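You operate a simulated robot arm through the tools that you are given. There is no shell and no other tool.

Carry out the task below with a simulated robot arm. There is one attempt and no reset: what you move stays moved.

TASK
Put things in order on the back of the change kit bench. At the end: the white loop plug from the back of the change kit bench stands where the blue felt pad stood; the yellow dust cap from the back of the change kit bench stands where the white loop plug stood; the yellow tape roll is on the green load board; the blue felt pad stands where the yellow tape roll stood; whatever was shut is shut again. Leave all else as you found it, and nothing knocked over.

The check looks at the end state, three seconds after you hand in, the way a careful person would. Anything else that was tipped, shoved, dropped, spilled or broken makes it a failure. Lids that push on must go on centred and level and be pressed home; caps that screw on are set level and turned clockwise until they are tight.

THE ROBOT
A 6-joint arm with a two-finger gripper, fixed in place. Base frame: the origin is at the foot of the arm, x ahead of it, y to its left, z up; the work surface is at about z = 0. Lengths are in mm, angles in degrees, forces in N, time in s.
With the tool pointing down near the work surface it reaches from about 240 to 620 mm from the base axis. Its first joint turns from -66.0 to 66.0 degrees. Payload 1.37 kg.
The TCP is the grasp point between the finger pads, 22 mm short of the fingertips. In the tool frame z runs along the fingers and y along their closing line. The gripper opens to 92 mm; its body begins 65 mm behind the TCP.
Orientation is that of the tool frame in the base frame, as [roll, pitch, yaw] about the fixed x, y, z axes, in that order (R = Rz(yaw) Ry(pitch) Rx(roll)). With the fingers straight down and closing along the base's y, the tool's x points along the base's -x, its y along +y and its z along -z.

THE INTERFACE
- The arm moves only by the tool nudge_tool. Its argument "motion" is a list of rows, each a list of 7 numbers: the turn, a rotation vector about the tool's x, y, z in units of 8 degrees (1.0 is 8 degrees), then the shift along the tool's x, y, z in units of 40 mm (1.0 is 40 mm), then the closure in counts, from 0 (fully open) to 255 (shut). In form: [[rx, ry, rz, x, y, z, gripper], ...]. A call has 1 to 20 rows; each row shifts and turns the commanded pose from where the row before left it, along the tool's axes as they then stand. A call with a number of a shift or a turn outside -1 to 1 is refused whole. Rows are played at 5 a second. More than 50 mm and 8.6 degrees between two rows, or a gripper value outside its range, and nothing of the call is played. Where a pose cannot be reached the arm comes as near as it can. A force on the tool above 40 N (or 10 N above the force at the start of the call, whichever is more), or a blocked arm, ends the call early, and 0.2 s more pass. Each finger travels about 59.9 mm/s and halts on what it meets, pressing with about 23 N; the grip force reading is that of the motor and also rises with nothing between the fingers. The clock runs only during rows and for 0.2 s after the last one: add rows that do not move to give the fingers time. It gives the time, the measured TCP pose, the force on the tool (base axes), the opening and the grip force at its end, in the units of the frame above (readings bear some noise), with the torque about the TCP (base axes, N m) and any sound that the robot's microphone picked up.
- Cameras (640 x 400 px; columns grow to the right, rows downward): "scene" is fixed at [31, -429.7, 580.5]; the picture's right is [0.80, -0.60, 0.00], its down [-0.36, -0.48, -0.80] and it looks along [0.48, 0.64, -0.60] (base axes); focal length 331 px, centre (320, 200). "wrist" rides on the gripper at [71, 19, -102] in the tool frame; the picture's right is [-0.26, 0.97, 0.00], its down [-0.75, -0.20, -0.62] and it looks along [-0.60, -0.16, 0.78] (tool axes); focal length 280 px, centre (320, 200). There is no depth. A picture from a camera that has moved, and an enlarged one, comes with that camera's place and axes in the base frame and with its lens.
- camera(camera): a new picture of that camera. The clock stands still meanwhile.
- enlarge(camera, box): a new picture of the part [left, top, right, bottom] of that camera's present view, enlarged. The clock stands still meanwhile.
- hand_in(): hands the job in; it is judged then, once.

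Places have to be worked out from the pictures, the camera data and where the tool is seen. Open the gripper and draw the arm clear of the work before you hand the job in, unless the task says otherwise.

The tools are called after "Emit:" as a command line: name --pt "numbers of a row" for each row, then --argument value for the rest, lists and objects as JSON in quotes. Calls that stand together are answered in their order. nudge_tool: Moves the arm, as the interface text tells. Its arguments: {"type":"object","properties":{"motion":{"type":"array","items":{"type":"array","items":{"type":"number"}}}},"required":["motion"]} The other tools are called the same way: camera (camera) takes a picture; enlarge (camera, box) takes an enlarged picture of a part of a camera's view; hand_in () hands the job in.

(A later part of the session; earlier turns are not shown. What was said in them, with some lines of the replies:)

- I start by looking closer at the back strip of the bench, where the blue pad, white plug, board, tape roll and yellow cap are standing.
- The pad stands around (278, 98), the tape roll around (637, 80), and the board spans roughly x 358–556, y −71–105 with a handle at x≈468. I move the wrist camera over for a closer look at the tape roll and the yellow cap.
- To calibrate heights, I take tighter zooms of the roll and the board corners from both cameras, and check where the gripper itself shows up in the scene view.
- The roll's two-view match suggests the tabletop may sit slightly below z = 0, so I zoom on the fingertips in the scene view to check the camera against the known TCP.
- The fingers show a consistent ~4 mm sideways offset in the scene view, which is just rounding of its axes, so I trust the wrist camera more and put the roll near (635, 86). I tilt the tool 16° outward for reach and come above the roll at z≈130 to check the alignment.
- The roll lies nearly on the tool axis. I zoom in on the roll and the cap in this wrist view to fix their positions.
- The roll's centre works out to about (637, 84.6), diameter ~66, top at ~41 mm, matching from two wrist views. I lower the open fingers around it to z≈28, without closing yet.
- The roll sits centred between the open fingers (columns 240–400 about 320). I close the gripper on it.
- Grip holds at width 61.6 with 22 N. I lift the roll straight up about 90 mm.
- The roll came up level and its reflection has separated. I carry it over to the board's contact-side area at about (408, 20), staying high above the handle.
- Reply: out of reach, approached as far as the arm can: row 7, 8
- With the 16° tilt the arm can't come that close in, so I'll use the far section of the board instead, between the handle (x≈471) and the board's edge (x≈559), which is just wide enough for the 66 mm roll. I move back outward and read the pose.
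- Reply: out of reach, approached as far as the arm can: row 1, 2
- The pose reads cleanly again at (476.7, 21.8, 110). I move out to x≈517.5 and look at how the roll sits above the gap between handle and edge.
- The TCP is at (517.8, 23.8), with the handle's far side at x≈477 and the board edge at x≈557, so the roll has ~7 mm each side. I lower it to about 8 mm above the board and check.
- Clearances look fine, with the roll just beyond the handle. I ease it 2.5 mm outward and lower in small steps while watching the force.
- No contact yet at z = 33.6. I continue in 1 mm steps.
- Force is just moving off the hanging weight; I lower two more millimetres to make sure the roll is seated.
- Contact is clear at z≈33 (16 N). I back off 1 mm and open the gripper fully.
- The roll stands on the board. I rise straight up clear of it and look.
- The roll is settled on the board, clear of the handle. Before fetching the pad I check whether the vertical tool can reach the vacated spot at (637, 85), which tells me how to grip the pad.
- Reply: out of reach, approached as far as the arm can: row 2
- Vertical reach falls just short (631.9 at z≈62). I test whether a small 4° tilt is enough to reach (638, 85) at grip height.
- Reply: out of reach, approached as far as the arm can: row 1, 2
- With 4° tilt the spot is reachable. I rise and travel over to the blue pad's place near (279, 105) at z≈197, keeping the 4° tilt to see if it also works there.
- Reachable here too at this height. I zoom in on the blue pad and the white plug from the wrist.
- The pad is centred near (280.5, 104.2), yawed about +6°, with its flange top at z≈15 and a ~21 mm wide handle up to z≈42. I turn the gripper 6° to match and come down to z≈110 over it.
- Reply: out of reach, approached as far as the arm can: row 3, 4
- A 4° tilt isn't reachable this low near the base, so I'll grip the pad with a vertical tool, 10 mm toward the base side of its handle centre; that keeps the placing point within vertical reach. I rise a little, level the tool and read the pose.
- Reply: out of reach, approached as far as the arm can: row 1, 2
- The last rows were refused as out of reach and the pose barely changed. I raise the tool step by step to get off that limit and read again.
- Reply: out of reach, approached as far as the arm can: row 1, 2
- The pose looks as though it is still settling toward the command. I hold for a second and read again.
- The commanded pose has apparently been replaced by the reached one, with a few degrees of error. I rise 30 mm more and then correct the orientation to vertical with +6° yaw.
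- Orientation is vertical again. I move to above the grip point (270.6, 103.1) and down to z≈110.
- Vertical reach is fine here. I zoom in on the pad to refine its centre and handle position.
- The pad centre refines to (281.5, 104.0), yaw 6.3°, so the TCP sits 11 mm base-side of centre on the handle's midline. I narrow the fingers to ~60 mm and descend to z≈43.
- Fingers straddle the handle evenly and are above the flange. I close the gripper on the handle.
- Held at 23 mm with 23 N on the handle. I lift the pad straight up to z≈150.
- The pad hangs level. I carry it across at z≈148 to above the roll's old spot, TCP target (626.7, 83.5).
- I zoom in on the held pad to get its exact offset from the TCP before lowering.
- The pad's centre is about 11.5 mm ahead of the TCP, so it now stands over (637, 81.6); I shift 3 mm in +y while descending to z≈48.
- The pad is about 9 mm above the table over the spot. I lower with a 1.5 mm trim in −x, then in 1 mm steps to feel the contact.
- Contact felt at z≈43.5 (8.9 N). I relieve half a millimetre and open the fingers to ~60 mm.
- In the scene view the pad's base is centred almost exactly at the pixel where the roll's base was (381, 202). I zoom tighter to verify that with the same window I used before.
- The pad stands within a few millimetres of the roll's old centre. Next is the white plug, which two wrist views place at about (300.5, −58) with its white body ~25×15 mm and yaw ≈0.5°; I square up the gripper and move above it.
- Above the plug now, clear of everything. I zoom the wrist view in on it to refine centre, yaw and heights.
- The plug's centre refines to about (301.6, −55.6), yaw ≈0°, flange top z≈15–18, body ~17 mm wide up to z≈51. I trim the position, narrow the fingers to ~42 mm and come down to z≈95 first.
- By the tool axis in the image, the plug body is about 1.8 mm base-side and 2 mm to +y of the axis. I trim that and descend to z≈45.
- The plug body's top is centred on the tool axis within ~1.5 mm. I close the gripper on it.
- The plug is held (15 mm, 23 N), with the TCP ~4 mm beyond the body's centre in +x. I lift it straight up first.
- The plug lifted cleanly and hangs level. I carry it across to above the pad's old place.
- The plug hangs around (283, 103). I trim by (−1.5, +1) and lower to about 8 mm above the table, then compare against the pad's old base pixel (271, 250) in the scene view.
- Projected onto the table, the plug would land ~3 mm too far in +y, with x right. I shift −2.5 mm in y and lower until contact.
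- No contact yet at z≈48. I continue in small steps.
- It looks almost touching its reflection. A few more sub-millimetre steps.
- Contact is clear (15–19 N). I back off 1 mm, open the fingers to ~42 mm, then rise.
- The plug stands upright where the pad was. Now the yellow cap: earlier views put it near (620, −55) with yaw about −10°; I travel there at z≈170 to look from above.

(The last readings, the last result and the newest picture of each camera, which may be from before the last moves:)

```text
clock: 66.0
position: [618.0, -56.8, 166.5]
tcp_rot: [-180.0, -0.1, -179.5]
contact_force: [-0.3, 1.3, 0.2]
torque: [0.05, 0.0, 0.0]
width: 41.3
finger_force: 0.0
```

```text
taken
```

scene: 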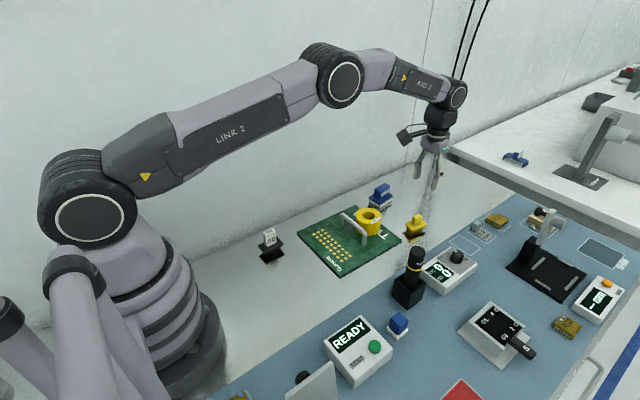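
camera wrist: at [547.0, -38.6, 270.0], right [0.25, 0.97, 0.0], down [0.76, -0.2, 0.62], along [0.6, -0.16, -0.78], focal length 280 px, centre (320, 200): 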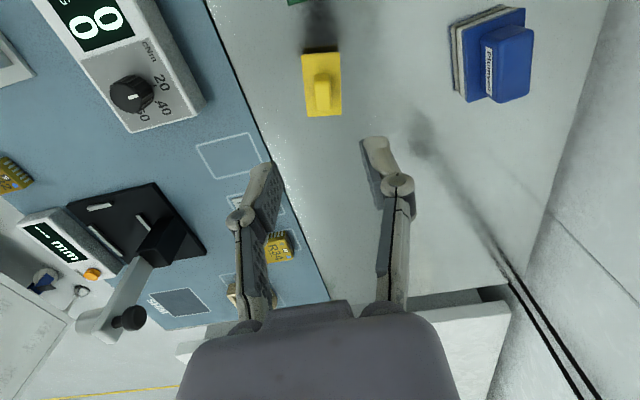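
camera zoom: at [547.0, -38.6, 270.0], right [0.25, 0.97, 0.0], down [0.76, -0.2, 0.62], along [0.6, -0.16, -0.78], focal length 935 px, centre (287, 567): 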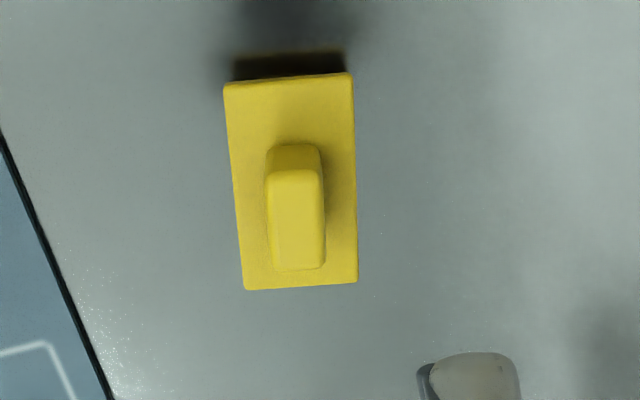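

The cap is at about (620.8, −55.5), yaw −10°, flange top z≈19, knob ~13 mm wide up to z≈41. I rotate the gripper to match, trim, and descend to z≈95 for a check.

Emit:
nudge_tool --pt "0 0 0.67 0 0 0 140" --pt "0 0 0.67 0 0 0 140" --pt "0 0 0 -0.066 0.055 0.39 140" --pt "0 0 0 0 0 0.7 140" --pt "0 0 0 0 0 0.7 140" --pt "0 0 0 0 0 0 140"

Emit:
camera --camera "wrist"

Emit:
enlarge --camera "wrist" --box '[250, 50, 400, 180]'

```text
clock: 67.4
position: [622.0, -53.7, 96.4]
tcp_rot: [180.0, 0.0, 169.5]
contact_force: [0.3, -0.6, 0.0]
torque: [0.04, 0.0, -0.01]
width: 41.4
finger_force: 0.0
```

```text
taken
camera wrist: at [555.3, -23.8, 198.6], right [0.43, 0.9, 0.0], down [0.7, -0.34, 0.62], along [0.56, -0.27, -0.78], focal length 280 px, centre (320, 200)
```

wrist: 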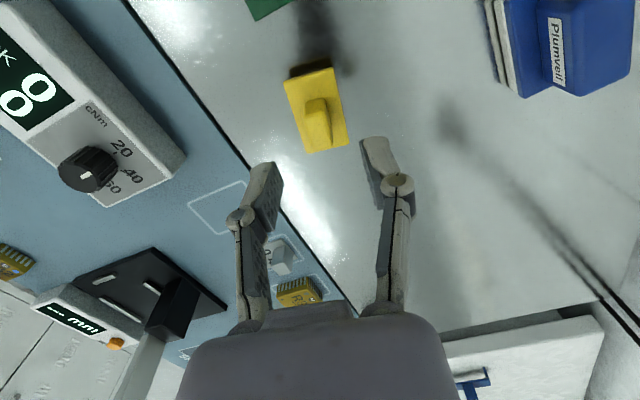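

```text
3.08 times, centred on (325, 115) of wrist
camera zoom: at [555.3, -23.8, 198.6], right [0.43, 0.9, 0.0], down [0.7, -0.34, 0.62], along [0.56, -0.27, -0.78], focal length 863 px, centre (305, 462)
```

zoom: 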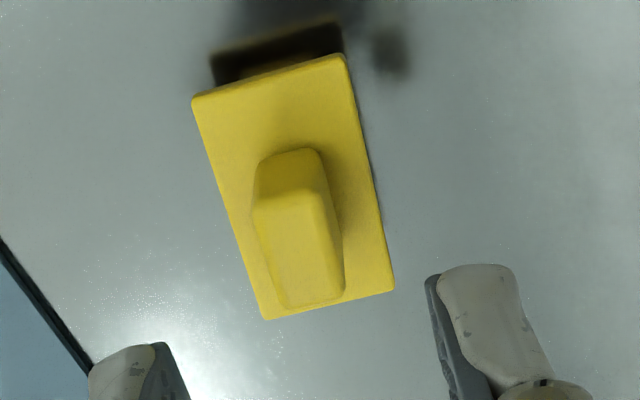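

The knob's top lies within a millimetre of the tool axis. I descend to z≈43.

Emit:
nudge_tool --pt "0 0 0 0 0 0.45 140" --pt "0 0 0 0 0 0.45 140" --pt "0 0 0 0 0 0.25 140" --pt "0 0 0 0 0 0.17 140" --pt "0 0 0 0 0 0 140"

Emit:
camera --camera "wrist"

Emit:
enlarge --camera "scene" --box '[390, 190, 450, 250]'

```text
clock: 68.6
position: [621.6, -54.1, 44.4]
tcp_rot: [-179.9, 0.0, 169.6]
contact_force: [-0.2, 0.0, -0.3]
torque: [0.0, 0.01, 0.01]
width: 41.4
finger_force: 0.2
```

```text
taken
camera wrist: at [555.2, -22.5, 146.0], right [0.43, 0.9, 0.0], down [0.7, -0.34, 0.62], along [0.56, -0.27, -0.78], focal length 280 px, centre (320, 200)
```

wrist: 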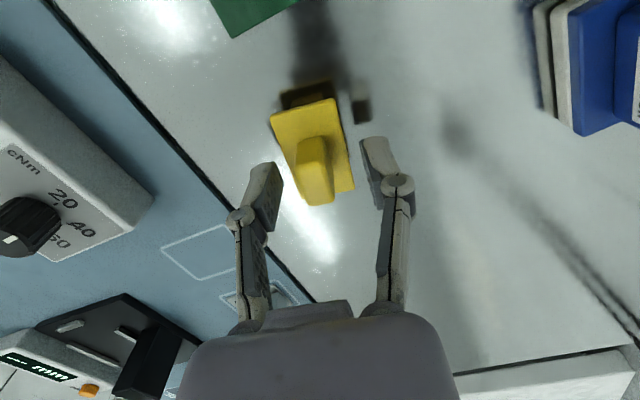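

```text
6.67 times, centred on (420, 220) of scene
camera zoom: at [31.0, -429.7, 580.5], right [0.8, -0.6, 0.0], down [-0.36, -0.48, -0.8], along [0.48, 0.64, -0.6], focal length 2206 px, centre (-347, 67)
```

zoom: 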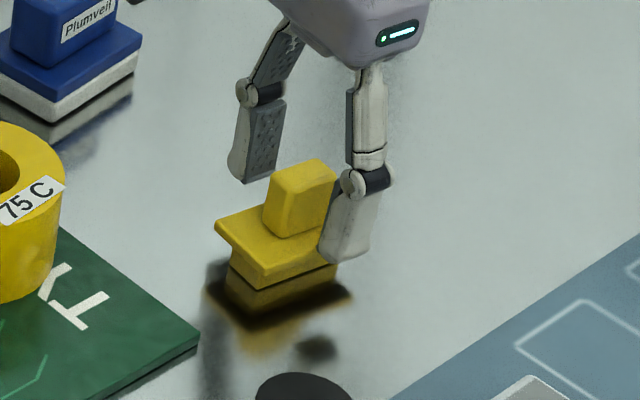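

Fingers straddle the knob with the tips just above the flange. I raise 1 mm for margin and close.

Emit:
nudge_tool --pt "0 0 0 0 0 -0.025 140" --pt "0 0 0 0 0 0 255" --pt "0 0 0 0 0 0 255" --pt "0 0 0 0 0 0 255" --pt "0 0 0 0 0 0 255"

Emit:
camera --camera "wrist"

Emit:
enlarge --camera "scene" --box '[390, 190, 450, 250]'

```text
clock: 69.8
position: [622.5, -52.8, 45.5]
tcp_rot: [179.9, 0.0, 169.6]
contact_force: [0.6, -0.3, -0.4]
torque: [-0.01, -0.01, 0.05]
width: 12.7
finger_force: 23.2
```

```text
taken
camera wrist: at [555.5, -22.8, 146.9], right [0.43, 0.9, 0.0], down [0.71, -0.34, 0.62], along [0.56, -0.27, -0.78], focal length 280 px, centre (320, 200)
```

wrist: 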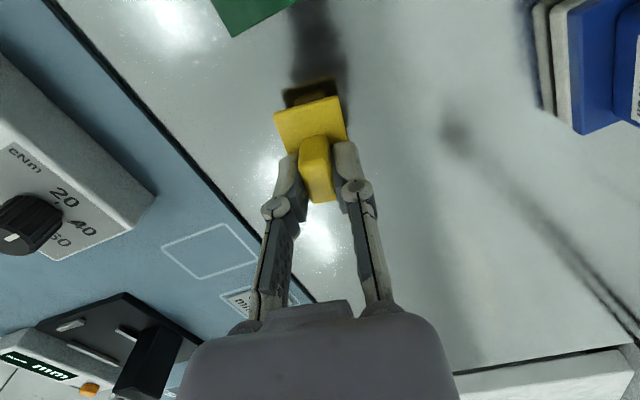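

```text
6.67 times, centred on (420, 220) of scene
camera zoom: at [31.0, -429.7, 580.5], right [0.8, -0.6, 0.0], down [-0.36, -0.48, -0.8], along [0.48, 0.64, -0.6], focal length 2206 px, centre (-347, 67)
```

zoom: 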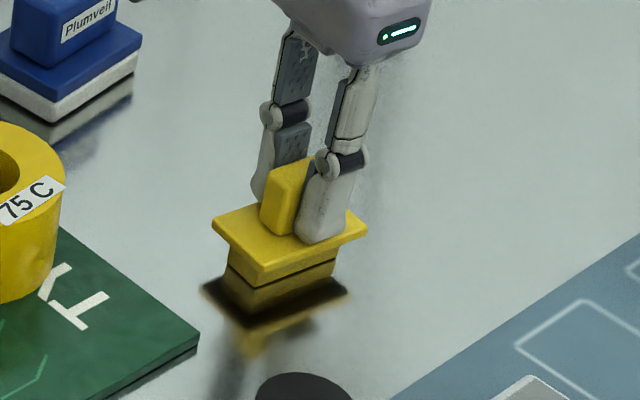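

Held at 12.7 mm, 23 N. I lift the cap straight up to z≈125.

Emit:
nudge_tool --pt "0 0 0 0 0 -0.05 255" --pt "0 0 0 0 0 -0.2 255" --pt "0 0 0 0 0 -0.5 255" --pt "0 0 0 0 0 -0.6 255" --pt "0 0 0 0 0 -0.65 255" --pt "0 0 0 0 0 0 255"

Emit:
camera --camera "wrist"

Emit:
enlarge --camera "scene" --box '[380, 140, 470, 250]'

```text
clock: 71.2
position: [621.8, -53.0, 123.7]
tcp_rot: [179.9, 0.0, 169.7]
contact_force: [-0.8, 0.2, 0.0]
torque: [0.03, 0.02, 0.01]
width: 12.6
finger_force: 22.8
```

```text
taken
camera wrist: at [555.5, -21.9, 226.2], right [0.43, 0.9, 0.0], down [0.71, -0.34, 0.62], along [0.56, -0.27, -0.78], focal length 280 px, centre (320, 200)
```

wrist: 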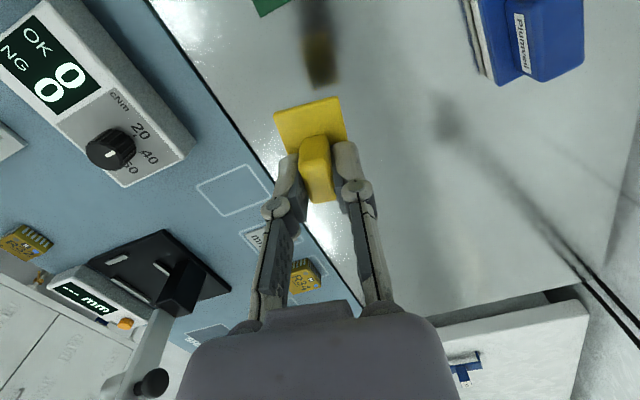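

```text
3.64 times, centred on (425, 195) of scene
camera zoom: at [31.0, -429.7, 580.5], right [0.8, -0.6, 0.0], down [-0.36, -0.48, -0.8], along [0.48, 0.64, -0.6], focal length 1203 px, centre (-62, 218)
```

zoom: 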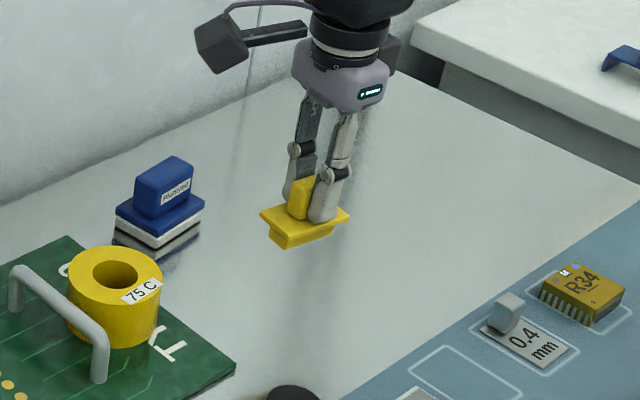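

The cap hangs level and clear. I carry it back over the board edge to above the plug's old place at about (301, −55).

Emit:
nudge_tool --pt "0 0 0 0.3585 -0.068 0 255" --pt "0 0 0 0.717 -0.136 0 255" --pt "0 0 0 0.717 -0.136 0 255" --pt "0 0 0 0.717 -0.136 0 255" --pt "0 0 0 0.717 -0.136 0 255" --pt "0 0 0 0.717 -0.136 0 255" --pt "0 0 0 0.717 -0.136 0 255" --pt "0 0 0 0.717 -0.136 0 255" --pt "0 0 0 0.717 -0.136 0 255" --pt "0 0 0 0.717 -0.136 0 255" --pt "0 0 0 0.717 -0.136 0 255" --pt "0 0 0 0.3585 -0.068 0 255" --pt "0 0 0 0 0 0 255"

Emit:
camera --camera "wrist"

Emit:
camera --camera "scene"

```text
clock: 74.0
position: [299.7, -56.6, 125.1]
tcp_rot: [180.0, 0.0, 169.7]
contact_force: [0.0, -0.8, -0.1]
torque: [-0.02, 0.03, 0.03]
width: 12.7
finger_force: 22.8
```

```text
taken
camera wrist: at [233.8, -25.3, 227.7], right [0.43, 0.9, 0.0], down [0.71, -0.34, 0.62], along [0.56, -0.27, -0.78], focal length 280 px, centre (320, 200)
```

wrist: 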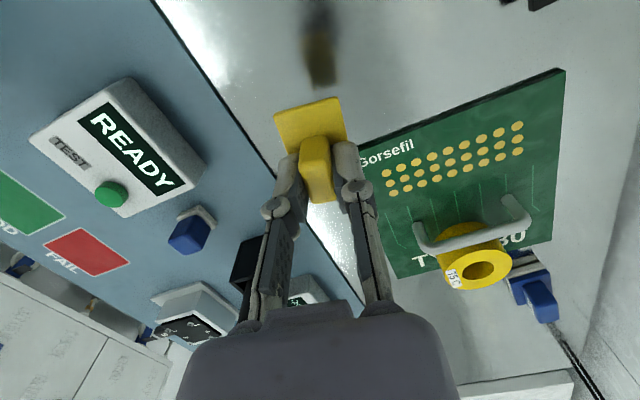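

```text
taken
```

scene: 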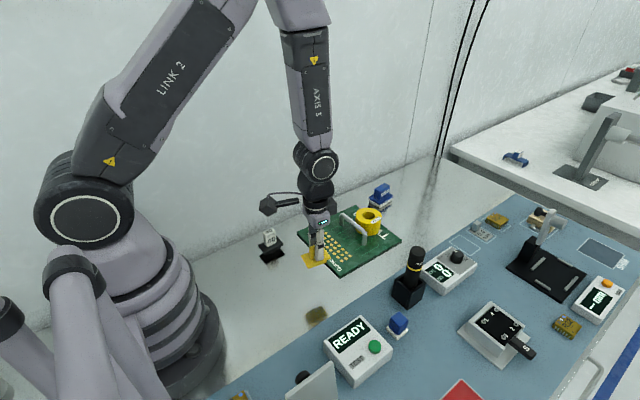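

I lower to about 8 mm above the table and compare it in the scene view with the plug's old base pixel (~(316, 288)).

Emit:
nudge_tool --pt "0 0 0 0 0 0.6 255" --pt "0 0 0 0 0 0.6 255" --pt "0 0 0 0 0 0.55 255" --pt "0 0 0 0 0 0 255"

Emit:
enlarge --camera "scene" --box '[292, 258, 340, 308]'

Emit:
camera --camera "wrist"

```text
clock: 75.0
position: [300.0, -58.5, 55.4]
tcp_rot: [180.0, 0.0, 169.6]
contact_force: [0.4, -0.2, -0.2]
torque: [0.0, -0.01, -0.03]
width: 12.4
finger_force: 22.9
```

```text
8.00 times, centred on (316, 283) of scene
camera zoom: at [31.0, -429.7, 580.5], right [0.8, -0.6, 0.0], down [-0.36, -0.48, -0.8], along [0.48, 0.64, -0.6], focal length 2647 px, centre (352, -464)
```

zoom: 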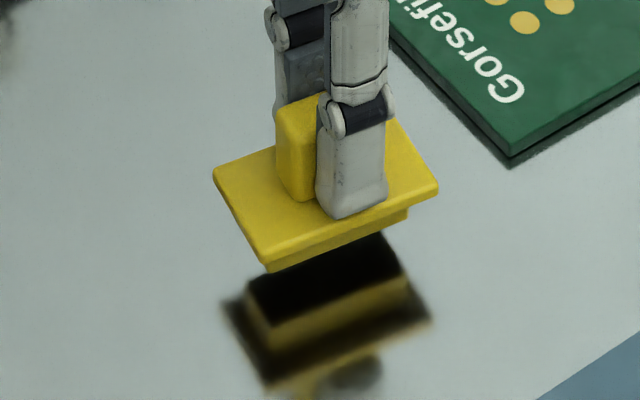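

```text
taken
camera wrist: at [234.1, -27.2, 157.7], right [0.43, 0.9, 0.0], down [0.7, -0.34, 0.62], along [0.56, -0.27, -0.78], focal length 280 px, centre (320, 200)
```

wrist: 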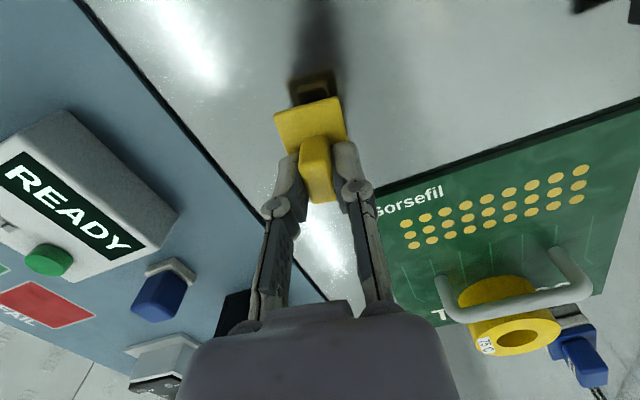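

Using the mirror images for heights, the cap would land within ~2 mm of the plug's old base centre. I trim (−1, +1.5) mm and lower toward contact, expected near z≈45.5.

Emit:
nudge_tool --pt "0 0 0 0.031 0.032 0.1 255" --pt "0 0 0 0 0 0.08 255" --pt "0 0 0 0 0 0 255"

Emit:
nudge_tool --pt "0 0 0 0 0 0.02 255" --pt "0 0 0 0 0 0 255"

Emit:
nudge_tool --pt "0 0 0 0 0 0.02 255" --pt "0 0 0 0 0 0 255"

```text
clock: 75.8
position: [300.1, -56.5, 48.3]
tcp_rot: [-180.0, 0.0, 169.6]
contact_force: [0.0, -0.1, -0.1]
torque: [-0.01, -0.02, -0.03]
width: 12.7
finger_force: 22.8
```

```text
clock: 76.4
position: [300.9, -55.3, 46.3]
tcp_rot: [180.0, 0.0, 169.7]
contact_force: [0.3, 0.1, -0.3]
torque: [-0.01, -0.04, 0.01]
width: 12.5
finger_force: 22.8
```

```text
clock: 77.0
position: [301.5, -54.0, 46.2]
tcp_rot: [-180.0, -0.1, 169.7]
contact_force: [0.5, 0.0, 0.0]
torque: [-0.02, 0.02, -0.01]
width: 12.8
finger_force: 22.5
```

No contact yet; I keep stepping down by 0.8 mm.

Emit:
nudge_tool --pt "0 0 0 0 0 0.02 255" --pt "0 0 0 0 0 0 255"

Emit:
nudge_tool --pt "0 0 0 0 0 0.02 255" --pt "0 0 0 0 0 0 255"

Emit:
enlarge --camera "scene" --box '[292, 258, 340, 308]'

```text
clock: 77.6
position: [301.9, -55.3, 45.1]
tcp_rot: [180.0, 0.0, 169.7]
contact_force: [-0.1, 0.5, 0.2]
torque: [-0.02, -0.02, 0.02]
width: 12.3
finger_force: 23.4
```

```text
clock: 78.2
position: [300.7, -55.5, 44.7]
tcp_rot: [180.0, 0.0, 169.7]
contact_force: [0.4, -0.2, 8.0]
torque: [-0.02, 0.0, 0.01]
width: 12.6
finger_force: 23.2
```

```text
8.00 times, centred on (316, 283) of scene
camera zoom: at [31.0, -429.7, 580.5], right [0.8, -0.6, 0.0], down [-0.36, -0.48, -0.8], along [0.48, 0.64, -0.6], focal length 2647 px, centre (352, -464)
```

zoom: 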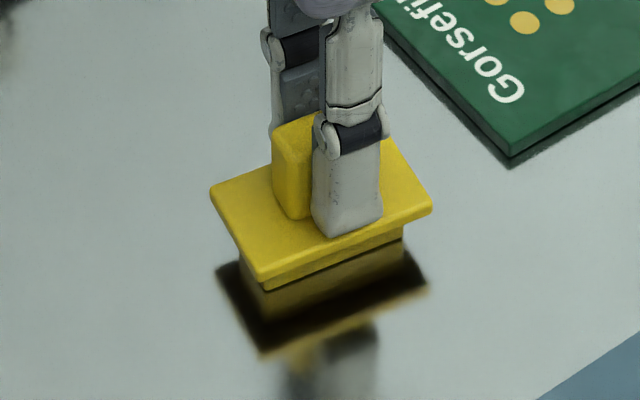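

Contact made (8 N), and the cap's base sits within ~2 mm of where the plug's base was. I relieve slightly, open, and rise.

Emit:
nudge_tool --pt "0 0 0 0 0 -0.015 255" --pt "0 0 0 0 0 0 140" --pt "0 0 0 0 0 0 140" --pt "0 0 0 0 0 0 140"

Emit:
nudge_tool --pt "0 0 0 0 0 -0.2 140" --pt "0 0 0 0 0 -0.5 140" --pt "0 0 0 0 0 -0.7 140" --pt "0 0 0 0 0 -0.7 140" --pt "0 0 0 0 0 -0.7 140" --pt "0 0 0 0 0 -0.7 140" --pt "0 0 0 0 0 0 140"

Emit:
enlarge --camera "scene" --box '[292, 258, 340, 308]'

Emit:
camera --camera "wrist"

Emit:
camera --camera "scene"

```text
clock: 79.2
position: [300.9, -52.4, 43.9]
tcp_rot: [-180.0, -0.1, 169.7]
contact_force: [-0.1, 0.2, -1.0]
torque: [0.0, 0.01, 0.0]
width: 41.3
finger_force: 0.1
```

```text
clock: 80.8
position: [300.6, -54.8, 186.6]
tcp_rot: [179.9, 0.0, 169.7]
contact_force: [0.6, 0.1, -0.3]
torque: [-0.02, -0.04, 0.01]
width: 41.6
finger_force: 0.1
```

```text
8.00 times, centred on (316, 283) of scene
camera zoom: at [31.0, -429.7, 580.5], right [0.8, -0.6, 0.0], down [-0.36, -0.48, -0.8], along [0.48, 0.64, -0.6], focal length 2647 px, centre (352, -464)
```

zoom: 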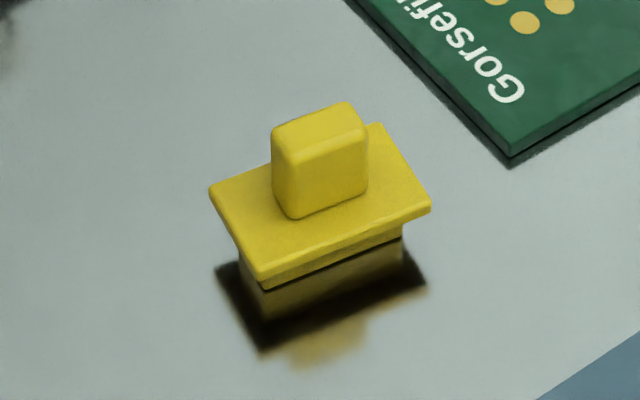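

```text
taken
camera wrist: at [234.6, -24.0, 288.8], right [0.43, 0.9, 0.0], down [0.71, -0.34, 0.62], along [0.56, -0.27, -0.78], focal length 280 px, centre (320, 200)
```

wrist: 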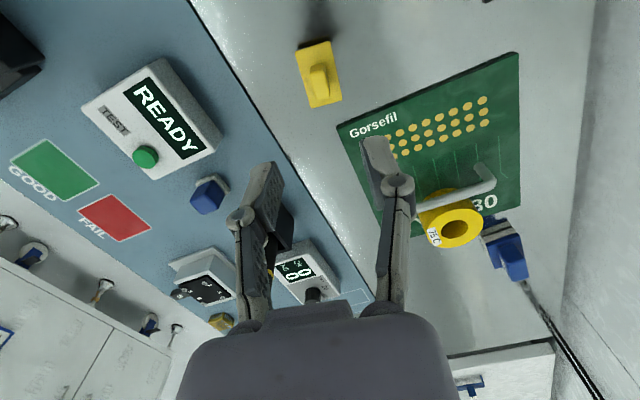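

```text
taken
```

scene: 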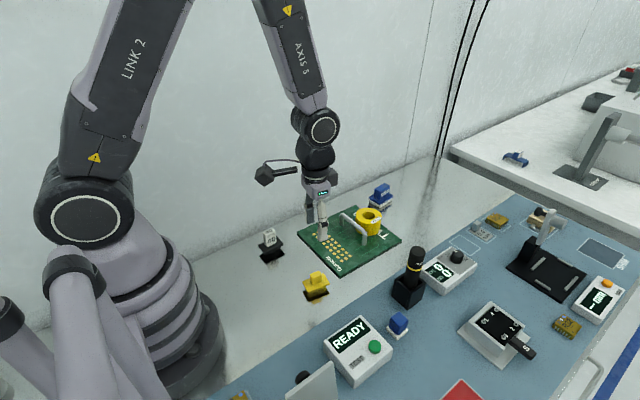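

All four objects stand in their new places upright, and the board corner is unchanged in the picture. I open the gripper fully and draw the arm up and clear to near its starting pose.

Emit:
nudge_tool --pt "0 0 0 0 0 -0.7 0" --pt "0 0 0 0 0 -0.7 0" --pt "0 0 0 0 0 -0.7 0" --pt "0 0 -0.65 0 0 -0.4 0" --pt "0 0 -0.65 0 0 0 0" --pt "0 0 0 -0.6 0.35 0 0" --pt "0 0 0 -0.6 0.35 0 0" --pt "0 0 0 -0.6 0.35 0 0" --pt "0 0 0 -0.6 0.35 0 0" --pt "0 0 0 -0.6 0.35 0 0" --pt "0 0 0 0 0 0 0"

Emit:
camera --camera "scene"

Emit:
enlarge --camera "scene" --box '[230, 160, 450, 310]'

Emit:
camera --camera "wrist"

```text
clock: 83.2
position: [423.4, 16.8, 287.0]
tcp_rot: [-179.9, 0.0, -179.9]
contact_force: [-0.1, 0.0, -0.3]
torque: [0.0, 0.01, 0.04]
width: 92.1
finger_force: 0.1
```

```text
taken
```

scene: 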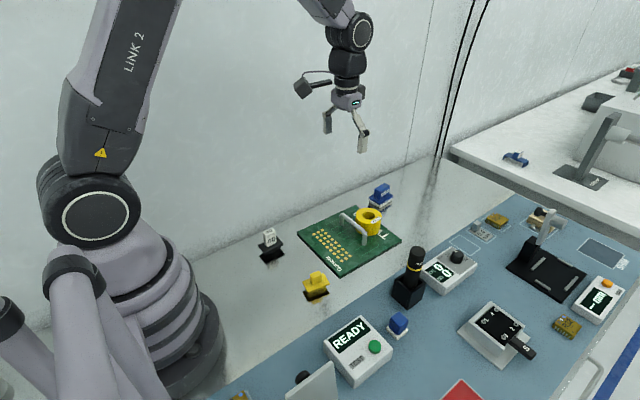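

```text
2.67 times, centred on (340, 235) of scene
camera zoom: at [31.0, -429.7, 580.5], right [0.8, -0.6, 0.0], down [-0.36, -0.48, -0.8], along [0.48, 0.64, -0.6], focal length 882 px, centre (267, 107)
```

zoom: 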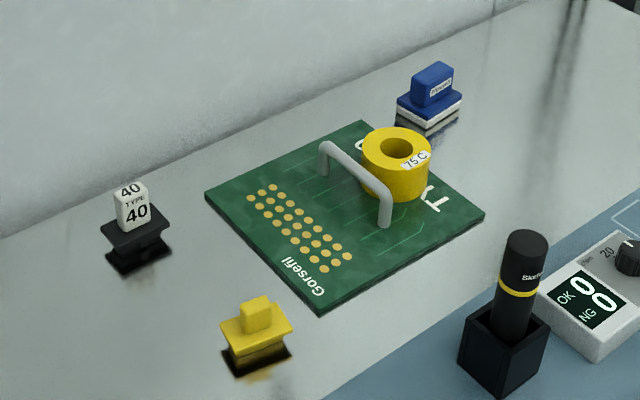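

```text
taken
camera wrist: at [350.9, 35.3, 389.7], right [0.26, 0.97, 0.0], down [0.75, -0.2, 0.62], along [0.6, -0.16, -0.78], focal length 280 px, centre (320, 200)
```

wrist: 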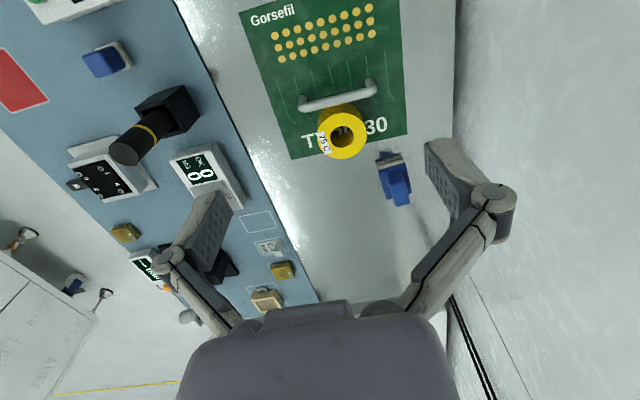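

The final pictures show the plug at the pad's old place and the cap at the plug's. The roll is upright on the board, the pad is at the roll's old place, and the board and everything else are unmoved. Nothing was ever opened, the gripper is open and the arm is clear, so I hand in.

Emit:
hand_in

```text
The job is handed in.
```

The back of the bench is rearranged as you asked, and I've handed the job in. I don't have the check's verdict.

| Object | Where it stands now | Distance from the old spot's centre (judged from the pictures) |
|---|---|---|
| White loop plug | Where the blue felt pad stood | about 1–2 mm |
| Yellow dust cap | Where the white loop plug stood | about 2 mm |
| Blue felt pad | Where the yellow tape roll stood | about 2–4 mm |
| Yellow tape roll | On the green load board, between the handle and the far edge | – |

- **Upright:** all four objects stand upright in the last pictures.
- **Orientation:** each piece kept the angle it had before, so the dust cap sits about 10° off the plug's old orientation.
- **Everything else:** the board's corners match the first picture, and nothing else looks moved. I opened nothing, so there was nothing to shut again.
- **Arm:** the gripper is open and the arm is back near its starting pose, clear of the work.
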